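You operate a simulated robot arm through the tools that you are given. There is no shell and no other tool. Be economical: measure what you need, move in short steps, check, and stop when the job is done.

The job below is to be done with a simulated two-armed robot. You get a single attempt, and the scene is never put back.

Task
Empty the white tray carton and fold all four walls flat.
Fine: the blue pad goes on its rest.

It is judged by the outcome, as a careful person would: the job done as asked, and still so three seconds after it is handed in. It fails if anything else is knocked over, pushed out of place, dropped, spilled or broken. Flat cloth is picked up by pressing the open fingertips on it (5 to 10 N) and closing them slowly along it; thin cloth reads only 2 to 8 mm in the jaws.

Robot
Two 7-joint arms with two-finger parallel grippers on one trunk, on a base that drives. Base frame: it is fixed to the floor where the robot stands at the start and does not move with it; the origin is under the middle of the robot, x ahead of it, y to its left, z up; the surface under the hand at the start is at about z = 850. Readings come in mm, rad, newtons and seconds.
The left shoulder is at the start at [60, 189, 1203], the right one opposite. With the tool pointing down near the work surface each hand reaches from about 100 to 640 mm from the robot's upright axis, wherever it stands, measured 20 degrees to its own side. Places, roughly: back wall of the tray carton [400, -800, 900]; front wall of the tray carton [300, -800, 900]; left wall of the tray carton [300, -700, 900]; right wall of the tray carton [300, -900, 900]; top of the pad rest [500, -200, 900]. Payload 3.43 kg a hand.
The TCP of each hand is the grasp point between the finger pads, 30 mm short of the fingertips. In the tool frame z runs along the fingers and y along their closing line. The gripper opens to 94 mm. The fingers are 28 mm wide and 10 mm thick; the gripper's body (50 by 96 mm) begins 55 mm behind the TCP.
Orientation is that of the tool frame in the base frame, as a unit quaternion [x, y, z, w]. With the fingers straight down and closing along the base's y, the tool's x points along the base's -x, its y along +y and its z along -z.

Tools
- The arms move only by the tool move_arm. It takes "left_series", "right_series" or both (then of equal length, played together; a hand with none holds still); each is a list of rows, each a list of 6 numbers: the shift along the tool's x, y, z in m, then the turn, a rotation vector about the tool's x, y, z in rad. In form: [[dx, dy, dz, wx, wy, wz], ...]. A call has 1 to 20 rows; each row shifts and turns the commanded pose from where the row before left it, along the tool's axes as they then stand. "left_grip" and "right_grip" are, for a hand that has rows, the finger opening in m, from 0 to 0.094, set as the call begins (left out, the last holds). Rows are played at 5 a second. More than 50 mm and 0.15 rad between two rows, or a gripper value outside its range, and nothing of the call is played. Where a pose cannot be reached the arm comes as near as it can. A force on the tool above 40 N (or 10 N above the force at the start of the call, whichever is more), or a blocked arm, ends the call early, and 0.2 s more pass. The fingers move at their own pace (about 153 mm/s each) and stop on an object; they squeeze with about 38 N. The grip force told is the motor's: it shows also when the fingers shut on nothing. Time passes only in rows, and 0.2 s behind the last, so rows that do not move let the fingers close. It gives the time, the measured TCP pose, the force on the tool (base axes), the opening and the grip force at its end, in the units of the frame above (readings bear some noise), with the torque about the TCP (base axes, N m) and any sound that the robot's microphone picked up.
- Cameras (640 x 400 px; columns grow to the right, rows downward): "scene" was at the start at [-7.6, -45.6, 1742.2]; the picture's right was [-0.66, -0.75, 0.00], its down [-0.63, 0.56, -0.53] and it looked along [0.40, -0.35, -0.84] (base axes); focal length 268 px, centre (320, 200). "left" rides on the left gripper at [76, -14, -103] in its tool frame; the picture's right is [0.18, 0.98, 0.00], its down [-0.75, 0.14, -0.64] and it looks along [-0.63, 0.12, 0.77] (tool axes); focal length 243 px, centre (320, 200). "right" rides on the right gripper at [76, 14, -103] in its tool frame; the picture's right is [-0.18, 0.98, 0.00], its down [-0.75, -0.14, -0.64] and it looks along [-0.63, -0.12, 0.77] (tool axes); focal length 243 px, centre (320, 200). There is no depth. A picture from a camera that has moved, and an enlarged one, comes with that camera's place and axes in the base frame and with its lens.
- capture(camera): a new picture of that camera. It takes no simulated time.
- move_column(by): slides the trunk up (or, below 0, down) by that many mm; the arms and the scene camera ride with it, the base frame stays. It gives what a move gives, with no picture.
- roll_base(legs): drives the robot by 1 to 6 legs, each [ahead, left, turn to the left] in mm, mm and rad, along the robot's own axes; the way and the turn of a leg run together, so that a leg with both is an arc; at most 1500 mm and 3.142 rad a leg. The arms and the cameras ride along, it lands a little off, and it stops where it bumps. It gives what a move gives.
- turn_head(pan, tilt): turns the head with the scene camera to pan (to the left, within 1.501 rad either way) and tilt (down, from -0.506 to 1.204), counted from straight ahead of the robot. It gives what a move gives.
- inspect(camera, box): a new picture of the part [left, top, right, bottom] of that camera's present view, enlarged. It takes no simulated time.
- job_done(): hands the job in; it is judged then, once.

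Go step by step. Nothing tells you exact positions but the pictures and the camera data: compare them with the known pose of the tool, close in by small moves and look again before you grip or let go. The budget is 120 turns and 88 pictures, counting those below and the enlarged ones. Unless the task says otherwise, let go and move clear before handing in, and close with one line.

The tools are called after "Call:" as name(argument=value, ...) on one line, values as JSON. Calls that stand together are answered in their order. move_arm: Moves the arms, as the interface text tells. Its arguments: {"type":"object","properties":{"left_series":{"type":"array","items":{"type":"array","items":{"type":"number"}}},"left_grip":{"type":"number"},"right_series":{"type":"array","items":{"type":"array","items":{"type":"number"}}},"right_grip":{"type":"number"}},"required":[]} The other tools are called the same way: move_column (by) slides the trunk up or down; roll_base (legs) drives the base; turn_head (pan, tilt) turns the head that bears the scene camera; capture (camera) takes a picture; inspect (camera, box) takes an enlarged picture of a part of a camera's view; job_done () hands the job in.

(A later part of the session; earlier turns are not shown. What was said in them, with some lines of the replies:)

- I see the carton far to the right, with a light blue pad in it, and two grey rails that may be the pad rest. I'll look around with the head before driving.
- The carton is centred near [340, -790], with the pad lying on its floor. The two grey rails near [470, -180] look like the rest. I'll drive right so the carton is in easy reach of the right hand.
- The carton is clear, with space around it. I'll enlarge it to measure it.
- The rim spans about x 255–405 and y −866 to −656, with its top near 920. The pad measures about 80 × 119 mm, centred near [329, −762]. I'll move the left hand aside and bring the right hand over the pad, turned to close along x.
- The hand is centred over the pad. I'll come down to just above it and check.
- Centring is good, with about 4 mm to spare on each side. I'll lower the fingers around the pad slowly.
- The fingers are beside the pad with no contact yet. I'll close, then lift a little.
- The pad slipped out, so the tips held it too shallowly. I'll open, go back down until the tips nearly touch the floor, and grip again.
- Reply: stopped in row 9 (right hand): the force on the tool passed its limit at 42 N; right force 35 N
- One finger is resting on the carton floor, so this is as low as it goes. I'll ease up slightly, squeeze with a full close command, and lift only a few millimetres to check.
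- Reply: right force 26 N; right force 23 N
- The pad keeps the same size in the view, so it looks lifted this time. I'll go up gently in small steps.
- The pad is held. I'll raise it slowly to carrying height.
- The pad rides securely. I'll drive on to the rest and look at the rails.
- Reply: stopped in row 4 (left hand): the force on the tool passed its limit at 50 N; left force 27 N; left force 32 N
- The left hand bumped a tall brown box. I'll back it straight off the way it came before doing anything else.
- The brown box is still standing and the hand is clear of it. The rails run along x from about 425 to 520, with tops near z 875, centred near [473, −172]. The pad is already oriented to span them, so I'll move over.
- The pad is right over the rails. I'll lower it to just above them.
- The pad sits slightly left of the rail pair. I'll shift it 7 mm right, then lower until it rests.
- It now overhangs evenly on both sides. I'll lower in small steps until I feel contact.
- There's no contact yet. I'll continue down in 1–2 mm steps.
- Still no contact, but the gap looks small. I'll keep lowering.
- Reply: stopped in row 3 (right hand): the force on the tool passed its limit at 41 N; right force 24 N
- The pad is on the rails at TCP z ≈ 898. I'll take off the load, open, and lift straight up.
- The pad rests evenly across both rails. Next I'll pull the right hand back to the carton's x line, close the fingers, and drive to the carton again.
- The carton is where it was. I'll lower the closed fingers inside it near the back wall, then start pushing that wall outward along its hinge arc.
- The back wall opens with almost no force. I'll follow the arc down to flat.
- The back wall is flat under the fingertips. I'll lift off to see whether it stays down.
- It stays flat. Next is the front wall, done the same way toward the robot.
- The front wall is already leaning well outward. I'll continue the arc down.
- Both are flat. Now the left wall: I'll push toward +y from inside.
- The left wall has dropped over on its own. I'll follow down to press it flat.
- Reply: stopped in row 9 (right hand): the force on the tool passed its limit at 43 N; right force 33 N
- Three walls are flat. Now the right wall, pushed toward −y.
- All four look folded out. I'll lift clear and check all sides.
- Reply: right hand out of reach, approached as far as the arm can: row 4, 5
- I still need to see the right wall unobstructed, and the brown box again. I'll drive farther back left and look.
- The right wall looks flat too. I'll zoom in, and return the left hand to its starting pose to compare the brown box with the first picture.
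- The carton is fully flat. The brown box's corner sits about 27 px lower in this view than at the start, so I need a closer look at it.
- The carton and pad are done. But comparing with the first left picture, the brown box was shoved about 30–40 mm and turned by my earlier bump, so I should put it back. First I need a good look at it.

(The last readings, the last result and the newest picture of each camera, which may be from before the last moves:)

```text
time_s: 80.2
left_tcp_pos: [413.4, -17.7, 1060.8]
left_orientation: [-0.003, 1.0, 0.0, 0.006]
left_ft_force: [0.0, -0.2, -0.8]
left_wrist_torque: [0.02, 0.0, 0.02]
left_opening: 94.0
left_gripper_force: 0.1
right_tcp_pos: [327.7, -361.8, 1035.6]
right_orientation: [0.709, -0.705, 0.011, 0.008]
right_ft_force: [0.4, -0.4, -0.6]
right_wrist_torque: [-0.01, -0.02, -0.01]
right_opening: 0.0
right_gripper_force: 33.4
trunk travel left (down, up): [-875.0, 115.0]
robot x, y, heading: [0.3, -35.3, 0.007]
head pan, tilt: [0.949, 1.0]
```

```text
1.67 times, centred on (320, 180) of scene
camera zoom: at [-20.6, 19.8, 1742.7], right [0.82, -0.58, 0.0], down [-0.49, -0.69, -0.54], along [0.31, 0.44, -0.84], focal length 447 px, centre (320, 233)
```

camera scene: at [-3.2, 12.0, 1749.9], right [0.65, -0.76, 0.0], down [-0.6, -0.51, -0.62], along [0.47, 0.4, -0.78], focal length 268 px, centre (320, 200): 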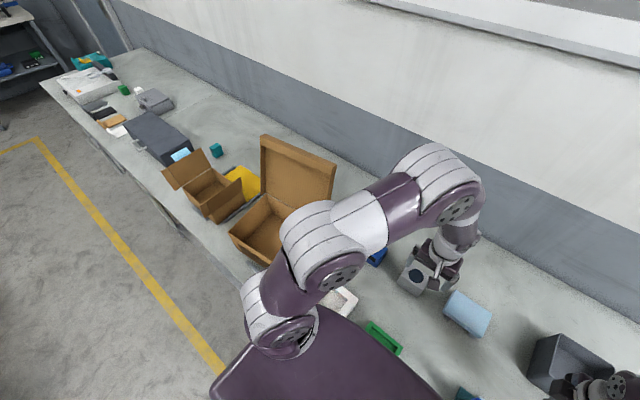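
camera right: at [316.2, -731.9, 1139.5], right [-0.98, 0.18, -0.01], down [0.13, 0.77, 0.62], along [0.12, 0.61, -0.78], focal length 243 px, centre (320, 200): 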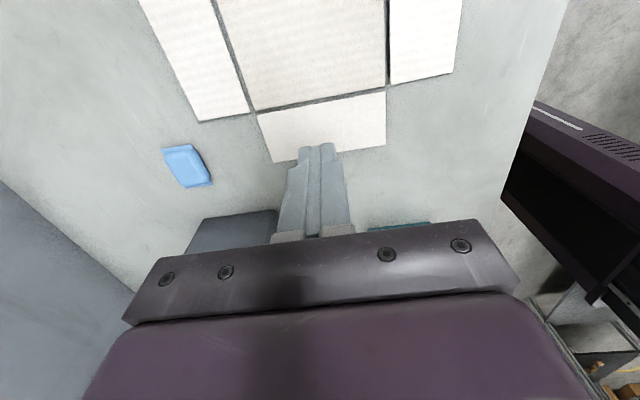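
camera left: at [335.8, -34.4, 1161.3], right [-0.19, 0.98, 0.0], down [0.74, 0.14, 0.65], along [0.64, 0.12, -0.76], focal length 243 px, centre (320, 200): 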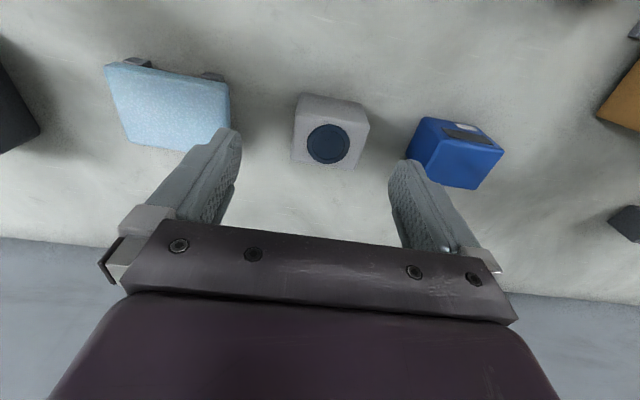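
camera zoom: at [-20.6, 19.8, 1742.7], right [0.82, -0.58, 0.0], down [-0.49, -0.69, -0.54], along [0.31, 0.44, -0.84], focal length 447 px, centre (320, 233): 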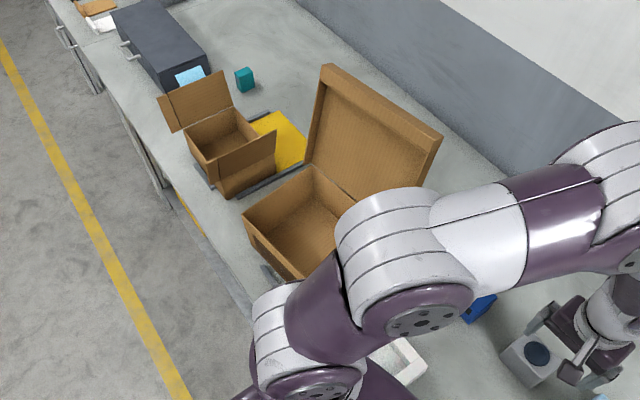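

The left arm hides the box's right side. I'll drive right for a clearer view over the arm.

Call:
roll_base(legs=[[0, -400, 0]])

Call:
turn_head(pan=0.9, tilt=0.75)

Call:
capture(camera="scene")

```text
time_s: 82.7
left_tcp_pos: [415.7, -418.6, 1060.4]
left_orientation: [0.0, 1.0, 0.001, 0.005]
left_ft_force: [0.5, 0.4, 0.1]
left_wrist_torque: [-0.02, -0.03, 0.02]
left_opening: 94.1
left_gripper_force: 0.0
right_tcp_pos: [328.4, -762.5, 1033.3]
right_orientation: [0.707, -0.707, 0.012, 0.008]
right_ft_force: [-0.3, -0.8, 0.4]
right_wrist_torque: [0.01, 0.01, -0.03]
right_opening: 0.0
right_gripper_force: 32.4
trunk travel left (down, up): [-875.0, 115.0]
robot x, y, heading: [3.5, -436.4, 0.005]
head pan, tilt: [0.949, 1.0]
```

```text
time_s: 83.5
left_tcp_pos: [414.9, -420.9, 1059.5]
left_orientation: [-0.001, 1.0, 0.001, 0.006]
left_ft_force: [-0.6, -0.1, 0.3]
left_wrist_torque: [-0.02, -0.03, 0.0]
left_opening: 94.1
left_gripper_force: 0.1
right_tcp_pos: [328.1, -763.0, 1034.0]
right_orientation: [0.708, -0.707, 0.012, 0.009]
right_ft_force: [0.2, 0.5, -0.8]
right_wrist_torque: [0.02, 0.0, 0.02]
right_opening: 0.0
right_gripper_force: 32.8
trunk travel left (down, up): [-875.0, 115.0]
robot x, y, heading: [-0.4, -437.2, 0.008]
head pan, tilt: [0.901, 0.75]
```

```text
29 pictures are left
camera scene: at [-7.2, -373.2, 1761.8], right [0.79, -0.62, 0.0], down [-0.42, -0.54, -0.73], along [0.45, 0.57, -0.68], focal length 268 px, centre (320, 200)
```

scene: 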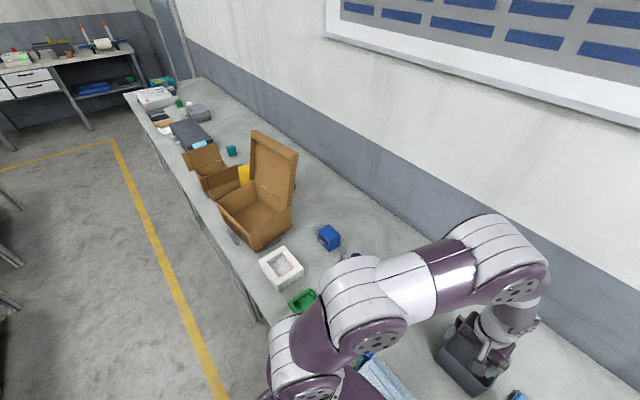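

Call:
inspect(camera="scene", box=[200, 120, 360, 270])

```text
2.67 times, centred on (280, 195) of scene
camera zoom: at [-7.2, -373.2, 1761.8], right [0.79, -0.62, 0.0], down [-0.42, -0.54, -0.73], along [0.45, 0.57, -0.68], focal length 715 px, centre (427, 213)
```

zoom: 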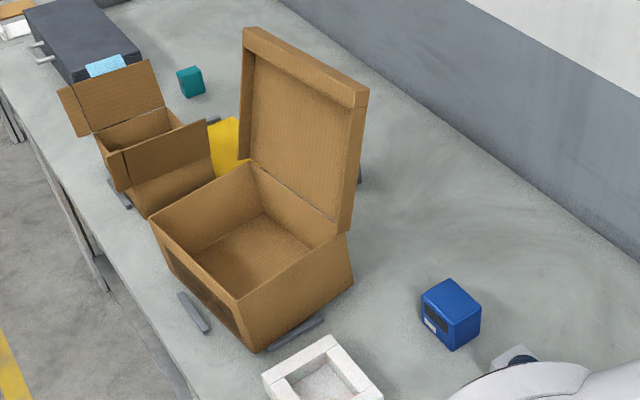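

Grey bars fence the box's original footprint, and the box is now turned relative to them. I'll zoom in to measure that.

Call:
inspect(camera="scene", box=[205, 195, 305, 260])

Call:
inspect(camera="scene", box=[200, 125, 320, 205])

```text
6.15 times, centred on (255, 228) of scene
camera zoom: at [-7.2, -373.2, 1761.8], right [0.79, -0.62, 0.0], down [-0.42, -0.54, -0.73], along [0.45, 0.57, -0.68], focal length 1650 px, centre (720, 31)
```

zoom: 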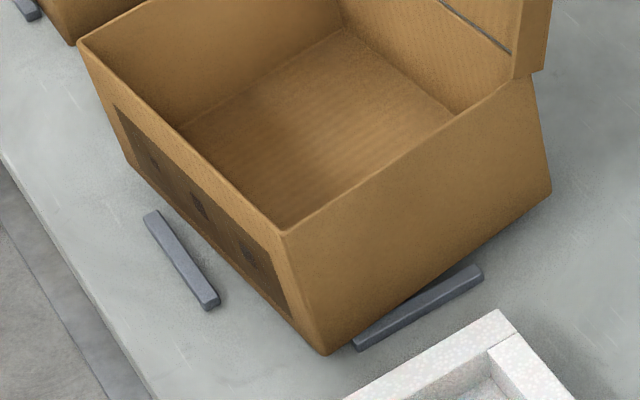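

```text
5.00 times, centred on (260, 165) of scene
camera zoom: at [-7.2, -373.2, 1761.8], right [0.79, -0.62, 0.0], down [-0.42, -0.54, -0.73], along [0.45, 0.57, -0.68], focal length 1340 px, centre (620, 375)
```

zoom: 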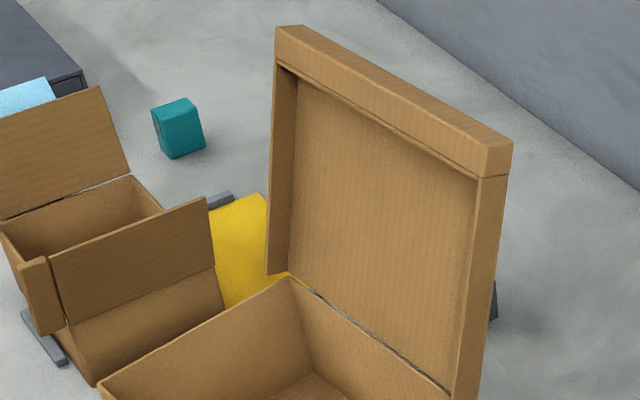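

Measured: the box is now centred near [274, 437], turned 7°. The bars, and the first picture, put it square at about [259, 434]. Pushing its front wall from inside, at y ≈ 370 toward the robot, should reverse that. First I'll raise and retract the left hand with its fingers closed.

Call:
move_arm(left_series=[[0, 0, -0.03, 0, 0, 0], [0, 0, -0.03, 0, 0, 0], [0.03, 0.01, -0.03, 0, 0, 0], [0.04, 0.02, 0, 0, 0, 0], [0.04, 0.02, 0, 0, 0, 0], [0.04, 0.02, 0, 0, 0, 0], [0.03, 0.01, 0, 0, 0, 0], [0, 0, 0, 0, 0, 0]], left_grip=0.0)

Call:
roll_base(legs=[[0, 300, 0], [0, 310, 0]])

Call:
capture(camera="left")

Call:
capture(camera="scene")

```text
time_s: 85.3
left_tcp_pos: [235.3, -339.8, 1148.0]
left_orientation: [-0.001, 1.0, 0.001, 0.006]
left_ft_force: [0.6, -0.2, 0.0]
left_wrist_torque: [-0.01, 0.01, -0.02]
left_opening: 0.0
left_gripper_force: 33.1
right_tcp_pos: [329.3, -762.7, 1033.3]
right_orientation: [0.708, -0.706, 0.01, 0.009]
right_ft_force: [-0.3, 0.0, -0.4]
right_wrist_torque: [-0.01, -0.04, 0.04]
right_opening: 0.0
right_gripper_force: 32.9
trunk travel left (down, up): [-875.0, 115.0]
robot x, y, heading: [-1.2, -439.2, 0.004]
head pan, tilt: [0.901, 0.75]
```

```text
time_s: 89.0
left_tcp_pos: [230.8, 264.0, 1148.7]
left_orientation: [-0.002, 1.0, 0.002, 0.006]
left_ft_force: [0.2, 0.0, -0.1]
left_wrist_torque: [0.02, 0.06, -0.02]
left_opening: 0.0
left_gripper_force: 33.4
right_tcp_pos: [324.9, -158.0, 1033.5]
right_orientation: [0.708, -0.706, 0.012, 0.008]
right_ft_force: [-0.5, -0.8, 0.2]
right_wrist_torque: [0.03, -0.01, 0.0]
right_opening: 0.0
right_gripper_force: 33.6
trunk travel left (down, up): [-875.0, 115.0]
robot x, y, heading: [-4.2, 164.3, 0.006]
head pan, tilt: [0.901, 0.75]
```

```text
25 pictures are left
camera left: at [153.3, 249.0, 1249.9], right [-0.19, 0.98, 0.0], down [0.75, 0.14, 0.65], along [0.64, 0.12, -0.76], focal length 243 px, centre (320, 200)
```

left: 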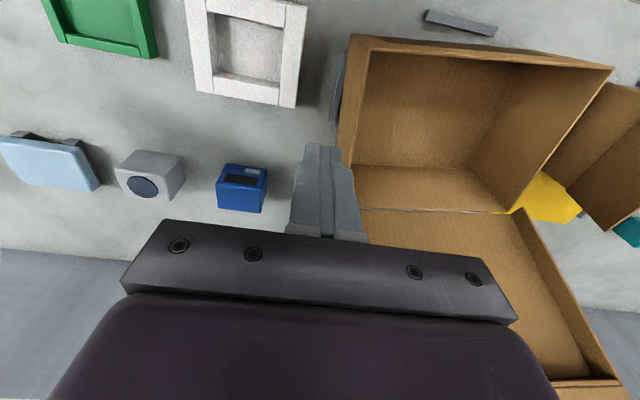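

```text
24 pictures are left
camera scene: at [-10.5, 230.8, 1761.9], right [0.79, -0.62, 0.0], down [-0.42, -0.54, -0.73], along [0.45, 0.58, -0.68], focal length 268 px, centre (320, 200)
```

scene: 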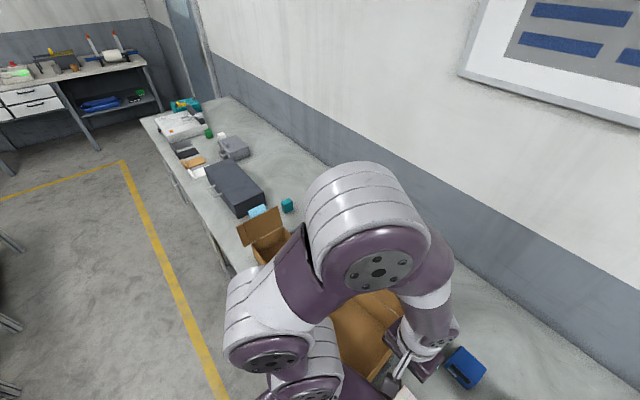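

The views agree: the rim is near z 973, and at y = 370 the inner front wall is near x 186. I'll move over the interior and lower the fingers in.

Call:
move_arm(left_series=[[-0.005, 0.036, 0, 0, 0, 0], [-0.005, 0.036, 0, 0, 0, 0], [0, 0.034, 0, 0, 0, 0], [0, 0, 0, 0, 0, 0]])

Call:
capture(camera="left")

```text
time_s: 90.0
left_tcp_pos: [242.8, 373.2, 1148.9]
left_orientation: [-0.002, 1.0, 0.002, 0.007]
left_ft_force: [-0.1, -0.9, 0.4]
left_wrist_torque: [0.01, 0.01, -0.02]
left_opening: 0.0
left_gripper_force: 33.1
right_tcp_pos: [323.3, -158.8, 1034.3]
right_orientation: [0.708, -0.706, 0.012, 0.007]
right_ft_force: [-0.2, -0.5, -0.3]
right_wrist_torque: [0.03, 0.0, -0.01]
right_opening: 0.0
right_gripper_force: 33.4
trunk travel left (down, up): [-875.0, 115.0]
robot x, y, heading: [-5.1, 168.5, 0.004]
head pan, tilt: [0.901, 0.75]
```

```text
23 pictures are left
camera left: at [163.9, 356.9, 1250.5], right [-0.19, 0.98, 0.0], down [0.75, 0.14, 0.65], along [0.64, 0.12, -0.76], focal length 243 px, centre (320, 200)
```

left: 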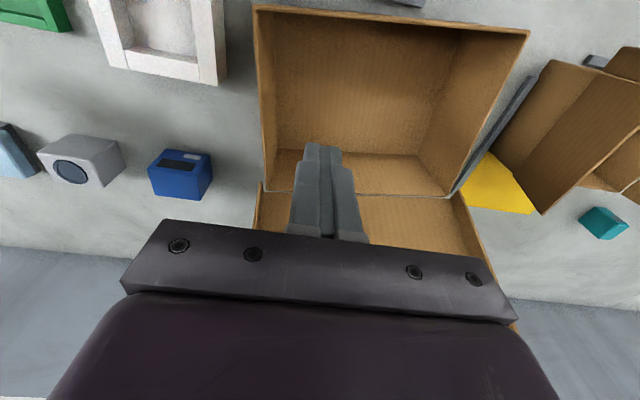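

The interior is clear under the fingers. I'll lower to about z 955 and make the first contact with the front wall gently.

Call:
move_arm(left_series=[[0, 0, 0.04, 0, 0, 0], [0, 0, 0.045, 0, 0, 0], [0, 0, 0.045, 0, 0, 0], [0, 0, 0.04, 0, 0, 0], [0, 0, 0.023, 0, 0, 0], [0, 0, 0, 0, 0, 0]])

Call:
move_arm(left_series=[[0.012, 0, 0, 0, 0, 0], [0.01, 0, 0, 0, 0, 0], [0.006, 0, 0, 0, 0, 0], [0.005, 0, 0, 0, 0, 0], [0.005, 0, 0, 0, 0, 0], [0, 0, 0, 0, 0, 0]])

Call:
capture(camera="left")

```text
time_s: 90.5
left_tcp_pos: [252.0, 374.5, 1099.7]
left_orientation: [-0.003, 1.0, 0.002, 0.013]
left_ft_force: [1.3, -1.0, 3.3]
left_wrist_torque: [0.06, 0.55, 0.09]
left_opening: 0.1
left_gripper_force: 33.6
right_tcp_pos: [326.1, -156.9, 1033.6]
right_orientation: [0.708, -0.706, 0.012, 0.01]
right_ft_force: [0.7, 0.6, 0.1]
right_wrist_torque: [0.01, -0.05, -0.01]
right_opening: 0.1
right_gripper_force: 32.9
trunk travel left (down, up): [-875.0, 115.0]
robot x, y, heading: [-0.0, 166.1, 0.004]
head pan, tilt: [0.901, 0.75]
stopped in row 2 (left hand): the force on the tool passed its limit at 178 N (the readings are from after the stop); the commanded pose is now the measured one
```

```text
time_s: 90.9
left_tcp_pos: [251.5, 375.6, 1102.8]
left_orientation: [-0.006, 1.0, 0.002, 0.024]
left_ft_force: [4.0, 0.7, 12.8]
left_wrist_torque: [-0.14, 1.57, 0.01]
left_opening: 0.0
left_gripper_force: 33.1
right_tcp_pos: [323.2, -157.0, 1034.3]
right_orientation: [0.708, -0.706, 0.011, 0.008]
right_ft_force: [-0.2, 0.4, -0.3]
right_wrist_torque: [0.03, -0.02, -0.02]
right_opening: 0.0
right_gripper_force: 32.7
trunk travel left (down, up): [-875.0, 115.0]
robot x, y, heading: [-2.8, 167.8, -0.0]
head pan, tilt: [0.901, 0.75]
stopped in row 1 (left hand): the force on the tool passed its limit at 60 N (the readings are from after the stop); the commanded pose is now the measured one
```

```text
22 pictures are left
camera left: at [169.8, 358.6, 1201.2], right [-0.19, 0.98, 0.0], down [0.72, 0.15, 0.68], along [0.67, 0.13, -0.74], focal length 243 px, centre (320, 200)
```

left: 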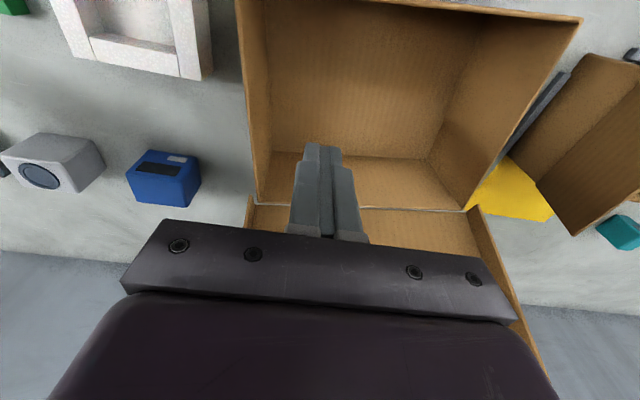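

The hand stopped on something at its front, camera side, well above the rim. That is most likely my own trunk cover, because the hand is held too close in. I'll raise it, level it, and back the base off 170 mm for room.

Call:
move_arm(left_series=[[0, 0, -0.01, 0, 0, 0], [0, 0, -0.02, 0, 0, 0], [0, 0, -0.02, 0, 0.024, 0], [0, 0, 0, 0, 0.024, 0], [0, 0, 0, 0, 0, 0]])

Call:
roll_base(legs=[[-170, 0, 0]])

Call:
turn_head(pan=0.6, tilt=1.0)

Call:
capture(camera="scene")

```text
time_s: 92.1
left_tcp_pos: [249.4, 374.0, 1153.6]
left_orientation: [-0.005, 1.0, 0.002, -0.001]
left_ft_force: [0.1, 1.0, 0.6]
left_wrist_torque: [0.01, 0.0, 0.0]
left_opening: 0.0
left_gripper_force: 32.8
right_tcp_pos: [324.5, -157.6, 1034.8]
right_orientation: [0.708, -0.706, 0.011, 0.009]
right_ft_force: [0.1, -0.7, 0.1]
right_wrist_torque: [-0.01, 0.01, 0.02]
right_opening: 0.2
right_gripper_force: 32.7
trunk travel left (down, up): [-875.0, 115.0]
robot x, y, heading: [-3.0, 167.0, 0.007]
head pan, tilt: [0.901, 0.75]
```

```text
time_s: 93.5
left_tcp_pos: [80.5, 375.1, 1152.4]
left_orientation: [-0.006, 1.0, 0.001, -0.002]
left_ft_force: [0.2, -0.3, 0.2]
left_wrist_torque: [-0.01, 0.02, 0.01]
left_opening: 0.2
left_gripper_force: 33.1
right_tcp_pos: [157.4, -157.6, 1033.5]
right_orientation: [0.71, -0.704, 0.01, 0.009]
right_ft_force: [0.5, 0.0, 0.3]
right_wrist_torque: [0.0, 0.01, -0.02]
right_opening: 0.3
right_gripper_force: 33.2
trunk travel left (down, up): [-875.0, 115.0]
robot x, y, heading: [-168.3, 168.3, 0.012]
head pan, tilt: [0.901, 0.75]
```

```text
time_s: 94.3
left_tcp_pos: [76.8, 375.2, 1153.2]
left_orientation: [-0.007, 1.0, 0.001, 0.0]
left_ft_force: [0.4, 0.1, 1.1]
left_wrist_torque: [0.02, -0.02, 0.0]
left_opening: 0.0
left_gripper_force: 33.0
right_tcp_pos: [154.6, -156.9, 1034.8]
right_orientation: [0.709, -0.705, 0.012, 0.007]
right_ft_force: [-0.1, 0.7, -0.6]
right_wrist_torque: [-0.02, -0.01, 0.01]
right_opening: 0.3
right_gripper_force: 33.3
trunk travel left (down, up): [-875.0, 115.0]
robot x, y, heading: [-173.4, 169.3, 0.008]
head pan, tilt: [0.6, 1.0]
```

```text
21 pictures are left
camera scene: at [-176.7, 206.3, 1742.7], right [0.57, -0.82, 0.0], down [-0.69, -0.48, -0.54], along [0.44, 0.31, -0.84], focal length 268 px, centre (320, 200)
```

scene: 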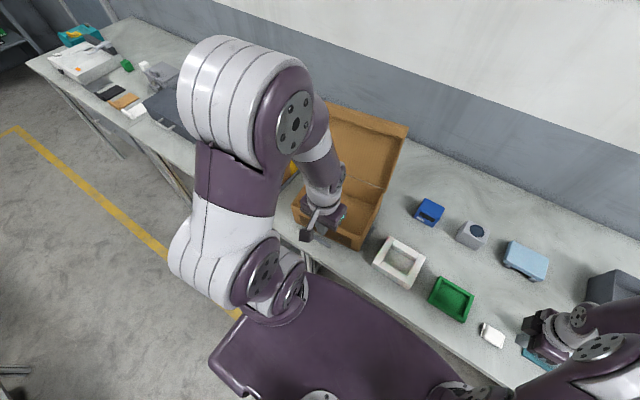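

The box hasn't changed and the arm now has room. I'll bring the hand back over the interior and check the box again.

Call:
move_arm(left_series=[[-0.03, 0, 0, 0, 0, 0], [-0.04, 0, 0, 0, 0, 0], [-0.04, 0, 0, 0, 0, 0], [-0.04, 0, 0, 0, 0, 0], [-0.01, 0, 0, 0, 0, 0], [0, 0, 0, 0, 0, 0]])

Call:
capture(camera="left")

```text
time_s: 95.7
left_tcp_pos: [237.8, 375.2, 1154.2]
left_orientation: [-0.007, 1.0, 0.002, -0.001]
left_ft_force: [-0.4, 0.3, 0.6]
left_wrist_torque: [0.02, 0.01, -0.04]
left_opening: 0.5
left_gripper_force: 32.9
right_tcp_pos: [156.1, -157.6, 1034.9]
right_orientation: [0.71, -0.704, 0.012, 0.008]
right_ft_force: [0.1, -0.8, 0.1]
right_wrist_torque: [0.04, 0.0, 0.0]
right_opening: 0.0
right_gripper_force: 32.8
trunk travel left (down, up): [-875.0, 115.0]
robot x, y, heading: [-170.3, 168.3, 0.013]
head pan, tilt: [0.6, 1.0]
```

```text
20 pictures are left
camera left: at [161.3, 358.7, 1256.2], right [-0.2, 0.98, 0.0], down [0.75, 0.15, 0.64], along [0.63, 0.13, -0.77], focal length 243 px, centre (320, 200)
```

left: 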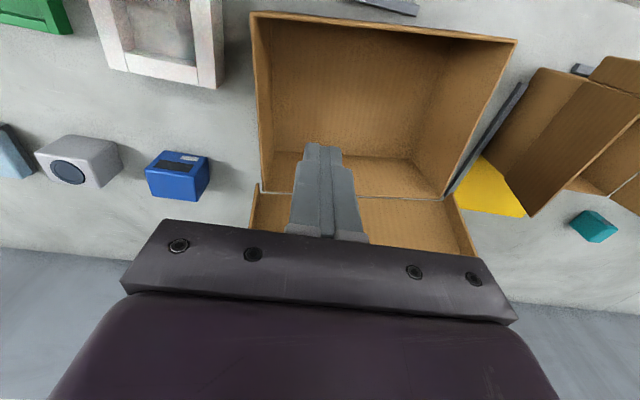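

The box is still in the same turned pose. Now I'll lower into it and push the front wall gently.

Call:
move_arm(left_series=[[0, 0, 0.04, 0, 0, 0], [0, 0, 0.045, 0, 0, 0], [0, 0, 0.045, 0, 0, 0], [0, 0, 0.04, 0, 0, 0], [0, 0, 0.028, 0, 0, 0], [0, 0, 0, 0, 0, 0]])

```text
time_s: 97.1
left_tcp_pos: [236.8, 378.3, 954.3]
left_orientation: [-0.007, 1.0, 0.003, -0.001]
left_ft_force: [-0.4, 0.9, 0.2]
left_wrist_torque: [0.0, 0.02, 0.03]
left_opening: 0.2
left_gripper_force: 33.3
right_tcp_pos: [155.8, -157.4, 1034.1]
right_orientation: [0.709, -0.705, 0.012, 0.008]
right_ft_force: [0.8, -0.6, 0.3]
right_wrist_torque: [-0.01, -0.04, 0.03]
right_opening: 0.0
right_gripper_force: 33.0
trunk travel left (down, up): [-875.0, 115.0]
robot x, y, heading: [-175.3, 166.4, 0.011]
head pan, tilt: [0.6, 1.0]
```

Call:
move_arm(left_series=[[0.01, -0.007, 0, 0, 0, 0], [0.012, 0, 0, 0, 0, 0], [0.008, 0, 0, 0, 0, 0], [0.005, 0, 0, 0, 0, 0], [0.004, 0, 0, 0, 0, 0], [0.004, 0, 0, 0, 0, 0], [0.004, 0, 0, 0, 0, 0], [0, 0, 0, 0, 0, 0]])

Call:
capture(camera="left")

```text
time_s: 98.9
left_tcp_pos: [190.8, 371.0, 955.1]
left_orientation: [-0.008, 1.0, 0.002, -0.001]
left_ft_force: [1.3, 0.9, 0.9]
left_wrist_torque: [0.0, 0.01, 0.0]
left_opening: 0.2
left_gripper_force: 33.0
right_tcp_pos: [155.7, -157.7, 1033.5]
right_orientation: [0.709, -0.705, 0.011, 0.009]
right_ft_force: [-0.5, 0.7, -0.1]
right_wrist_torque: [0.02, 0.02, 0.01]
right_opening: 0.0
right_gripper_force: 32.8
trunk travel left (down, up): [-875.0, 115.0]
robot x, y, heading: [-174.5, 160.2, 0.006]
head pan, tilt: [0.6, 1.0]
```

```text
19 pictures are left
camera left: at [114.8, 352.7, 1056.7], right [-0.2, 0.98, 0.0], down [0.75, 0.15, 0.64], along [0.63, 0.13, -0.77], focal length 243 px, centre (320, 200)
```

left: 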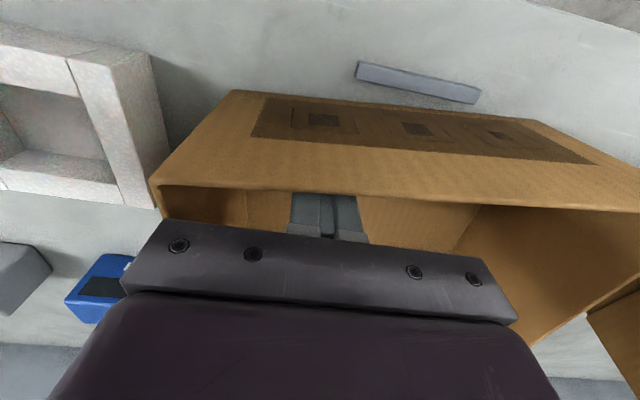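

Contact is just beginning, and this view shows the box's front bottom edge against the front bar, which is a good gauge. I'll keep pushing slowly.

Call:
move_arm(left_series=[[0.003, 0, 0, 0, 0, 0], [0.003, 0, 0, 0, 0, 0], [0.003, 0, 0, 0, 0, 0], [0.003, 0, 0, 0, 0, 0], [0, 0, 0, 0, 0, 0]])

Call:
capture(camera="left")

```text
time_s: 100.1
left_tcp_pos: [179.0, 370.4, 953.8]
left_orientation: [-0.007, 1.0, 0.002, -0.001]
left_ft_force: [3.6, 0.6, 1.8]
left_wrist_torque: [-0.02, 0.04, 0.02]
left_opening: 0.0
left_gripper_force: 33.3
right_tcp_pos: [156.1, -156.6, 1034.6]
right_orientation: [0.71, -0.704, 0.011, 0.008]
right_ft_force: [-0.1, 1.0, -0.3]
right_wrist_torque: [-0.01, 0.0, -0.02]
right_opening: 0.3
right_gripper_force: 33.0
trunk travel left (down, up): [-875.0, 115.0]
robot x, y, heading: [-171.6, 160.8, 0.007]
head pan, tilt: [0.6, 1.0]
```

```text
18 pictures are left
camera left: at [103.4, 352.4, 1057.1], right [-0.2, 0.98, 0.0], down [0.75, 0.15, 0.64], along [0.63, 0.13, -0.77], focal length 243 px, centre (320, 200)
```

left: 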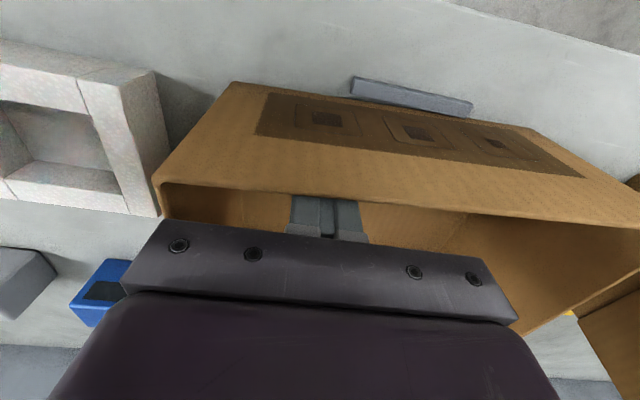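

The box has turned back to about 2° from the bar. One small extra push nearer the right end should square it.

Call:
move_arm(left_series=[[-0.01, 0, 0, 0, 0, 0], [0, -0.018, 0, 0, 0, 0], [0, -0.018, 0, 0, 0, 0], [0.007, 0, 0, 0, 0, 0], [0.003, 0, 0, 0, 0, 0], [0.002, 0, 0, 0, 0, 0], [0.002, 0, 0, 0, 0, 0], [0, 0, 0, 0, 0, 0]])

Call:
capture(camera="left")

```text
time_s: 101.9
left_tcp_pos: [175.2, 334.8, 952.9]
left_orientation: [-0.007, 1.0, 0.001, 0.0]
left_ft_force: [1.3, 0.4, 1.8]
left_wrist_torque: [0.0, 0.02, -0.03]
left_opening: 0.0
left_gripper_force: 33.0
right_tcp_pos: [156.2, -157.6, 1033.0]
right_orientation: [0.71, -0.704, 0.011, 0.008]
right_ft_force: [0.3, -0.5, -0.3]
right_wrist_torque: [-0.04, 0.02, -0.03]
right_opening: 0.0
right_gripper_force: 33.1
trunk travel left (down, up): [-875.0, 115.0]
robot x, y, heading: [-172.4, 169.4, 0.01]
head pan, tilt: [0.6, 1.0]
```

```text
17 pictures are left
camera left: at [100.3, 316.4, 1057.3], right [-0.2, 0.98, 0.0], down [0.75, 0.15, 0.64], along [0.63, 0.13, -0.77], focal length 243 px, centre (320, 200)
```

left: 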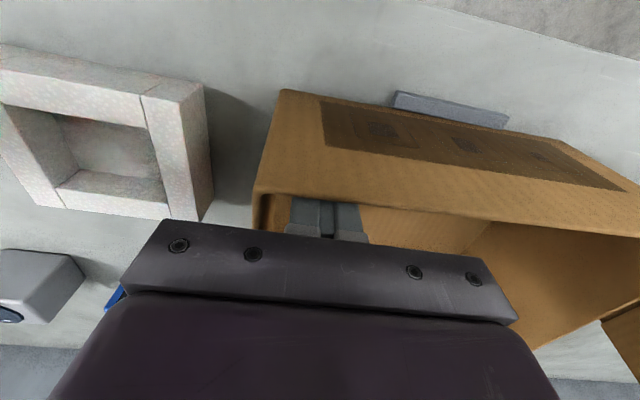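

The box edge is now parallel to the front bar with an even gap. I'll back the fingers off the wall, lift out, and verify from the same viewpoint as the first picture.

Call:
move_arm(left_series=[[-0.015, 0.01, 0, 0, 0, 0], [-0.01, 0.01, 0, 0, 0, 0], [0, 0, -0.04, 0, 0, 0], [0, 0, -0.045, 0, 0, 0], [0, 0, -0.045, 0, 0, 0], [0, 0, -0.045, 0, 0, 0], [0, 0, -0.02, 0, 0, 0], [0, 0, 0, 0, 0, 0]])

Call:
roll_base(legs=[[0, -300, 0], [170, 0, 0]])

```text
time_s: 103.7
left_tcp_pos: [199.5, 353.3, 1148.8]
left_orientation: [-0.007, 1.0, 0.002, -0.001]
left_ft_force: [-0.2, 0.1, 0.7]
left_wrist_torque: [0.0, 0.0, 0.0]
left_opening: 0.1
left_gripper_force: 33.1
right_tcp_pos: [157.6, -157.5, 1033.9]
right_orientation: [0.709, -0.705, 0.012, 0.009]
right_ft_force: [0.2, -0.2, 0.4]
right_wrist_torque: [-0.01, -0.01, 0.01]
right_opening: 0.2
right_gripper_force: 32.8
trunk travel left (down, up): [-875.0, 115.0]
robot x, y, heading: [-175.2, 165.9, 0.01]
head pan, tilt: [0.6, 1.0]
```

```text
time_s: 106.9
left_tcp_pos: [367.3, 50.7, 1148.7]
left_orientation: [-0.008, 1.0, 0.002, 0.0]
left_ft_force: [-0.9, 0.2, 0.4]
left_wrist_torque: [0.01, 0.0, 0.02]
left_opening: 0.0
left_gripper_force: 33.0
right_tcp_pos: [326.8, -460.4, 1034.9]
right_orientation: [0.711, -0.703, 0.012, 0.008]
right_ft_force: [0.6, -0.5, 0.1]
right_wrist_torque: [0.0, -0.01, -0.02]
right_opening: 0.0
right_gripper_force: 32.8
trunk travel left (down, up): [-875.0, 115.0]
robot x, y, heading: [-0.1, -132.4, 0.01]
head pan, tilt: [0.6, 1.0]
```

Call:
move_arm(left_series=[[-0.02, -0.035, 0, 0, 0, 0.018], [-0.025, -0.033, 0, 0, 0, 0], [0, 0, 0.045, 0, 0, 0], [0, 0, 0.044, 0, 0, 0], [0, 0, 0, 0, 0, 0]])

Call:
capture(camera="left")

Call:
inspect(camera="left", box=[540, 20, 640, 250])

```text
time_s: 108.1
left_tcp_pos: [415.0, -18.7, 1059.6]
left_orientation: [0.0, 1.0, 0.002, -0.001]
left_ft_force: [0.4, -0.2, -0.1]
left_wrist_torque: [-0.02, -0.01, 0.01]
left_opening: 0.0
left_gripper_force: 32.7
right_tcp_pos: [327.8, -461.3, 1034.1]
right_orientation: [0.711, -0.703, 0.012, 0.009]
right_ft_force: [-1.0, -0.1, -0.4]
right_wrist_torque: [0.01, 0.01, -0.02]
right_opening: 0.0
right_gripper_force: 32.7
trunk travel left (down, up): [-875.0, 115.0]
robot x, y, heading: [0.4, -139.9, 0.016]
head pan, tilt: [0.6, 1.0]
```

```text
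16 pictures are left
camera left: at [338.5, -33.8, 1162.5], right [-0.18, 0.98, 0.0], down [0.75, 0.14, 0.64], along [0.63, 0.12, -0.77], focal length 243 px, centre (320, 200)
```

left: 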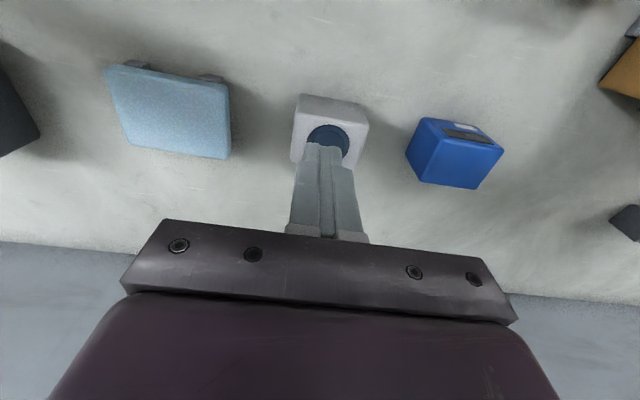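

```text
1.74 times, centred on (590, 135) of left
camera zoom: at [338.5, -33.8, 1162.5], right [-0.18, 0.98, 0.0], down [0.75, 0.14, 0.64], along [0.63, 0.12, -0.77], focal length 422 px, centre (-150, 313)
```

zoom: 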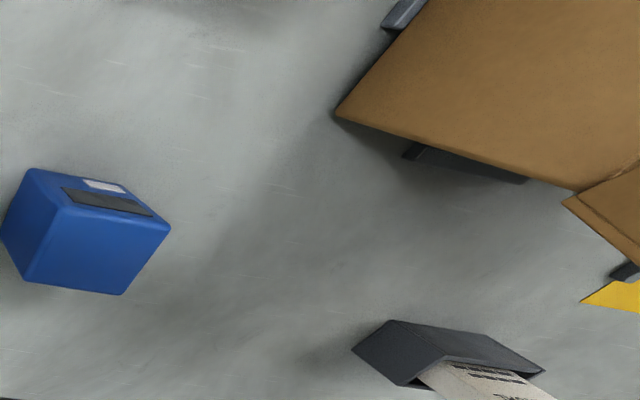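

The box corner now sits within a few pixels of the first picture, and its sides line up with the bars again. One last overall look.

Call:
turn_head(pan=-0.5, tilt=0.85)

Call:
capture(camera="scene")

```text
time_s: 109.4
left_tcp_pos: [415.3, -17.9, 1060.5]
left_orientation: [0.0, 1.0, 0.002, 0.0]
left_ft_force: [0.2, 0.7, 0.2]
left_wrist_torque: [0.01, -0.01, -0.03]
left_opening: 0.1
left_gripper_force: 33.2
right_tcp_pos: [329.7, -460.9, 1034.8]
right_orientation: [0.711, -0.703, 0.011, 0.008]
right_ft_force: [0.5, 0.2, -0.2]
right_wrist_torque: [0.0, -0.01, 0.0]
right_opening: 0.1
right_gripper_force: 32.8
trunk travel left (down, up): [-875.0, 115.0]
robot x, y, heading: [1.6, -136.1, 0.013]
head pan, tilt: [-0.499, 0.85]
```

```text
14 pictures are left
camera scene: at [9.1, -175.0, 1753.8], right [-0.47, -0.88, 0.0], down [-0.66, 0.35, -0.66], along [0.58, -0.31, -0.75], focal length 268 px, centre (320, 200)
```

scene: 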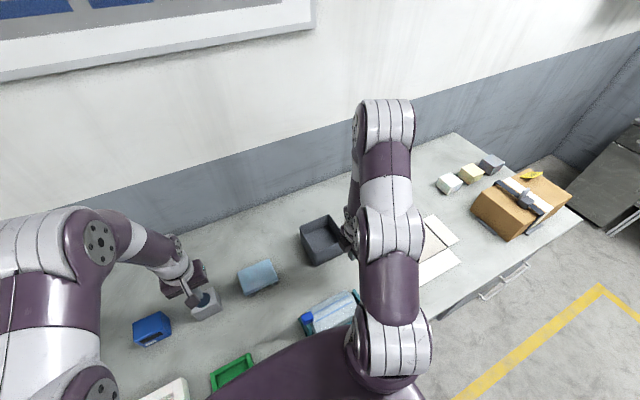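

The carton lies flat, the pad is on its rest, and both hands are clear. I'm handing the job in.

Call:
job_done()

```text
The job is handed in.
```

The carton is empty with all four walls folded flat, and the blue pad is on its rest; I bumped the large brown box on the way and pushed it back to within a few millimetres of its starting place.
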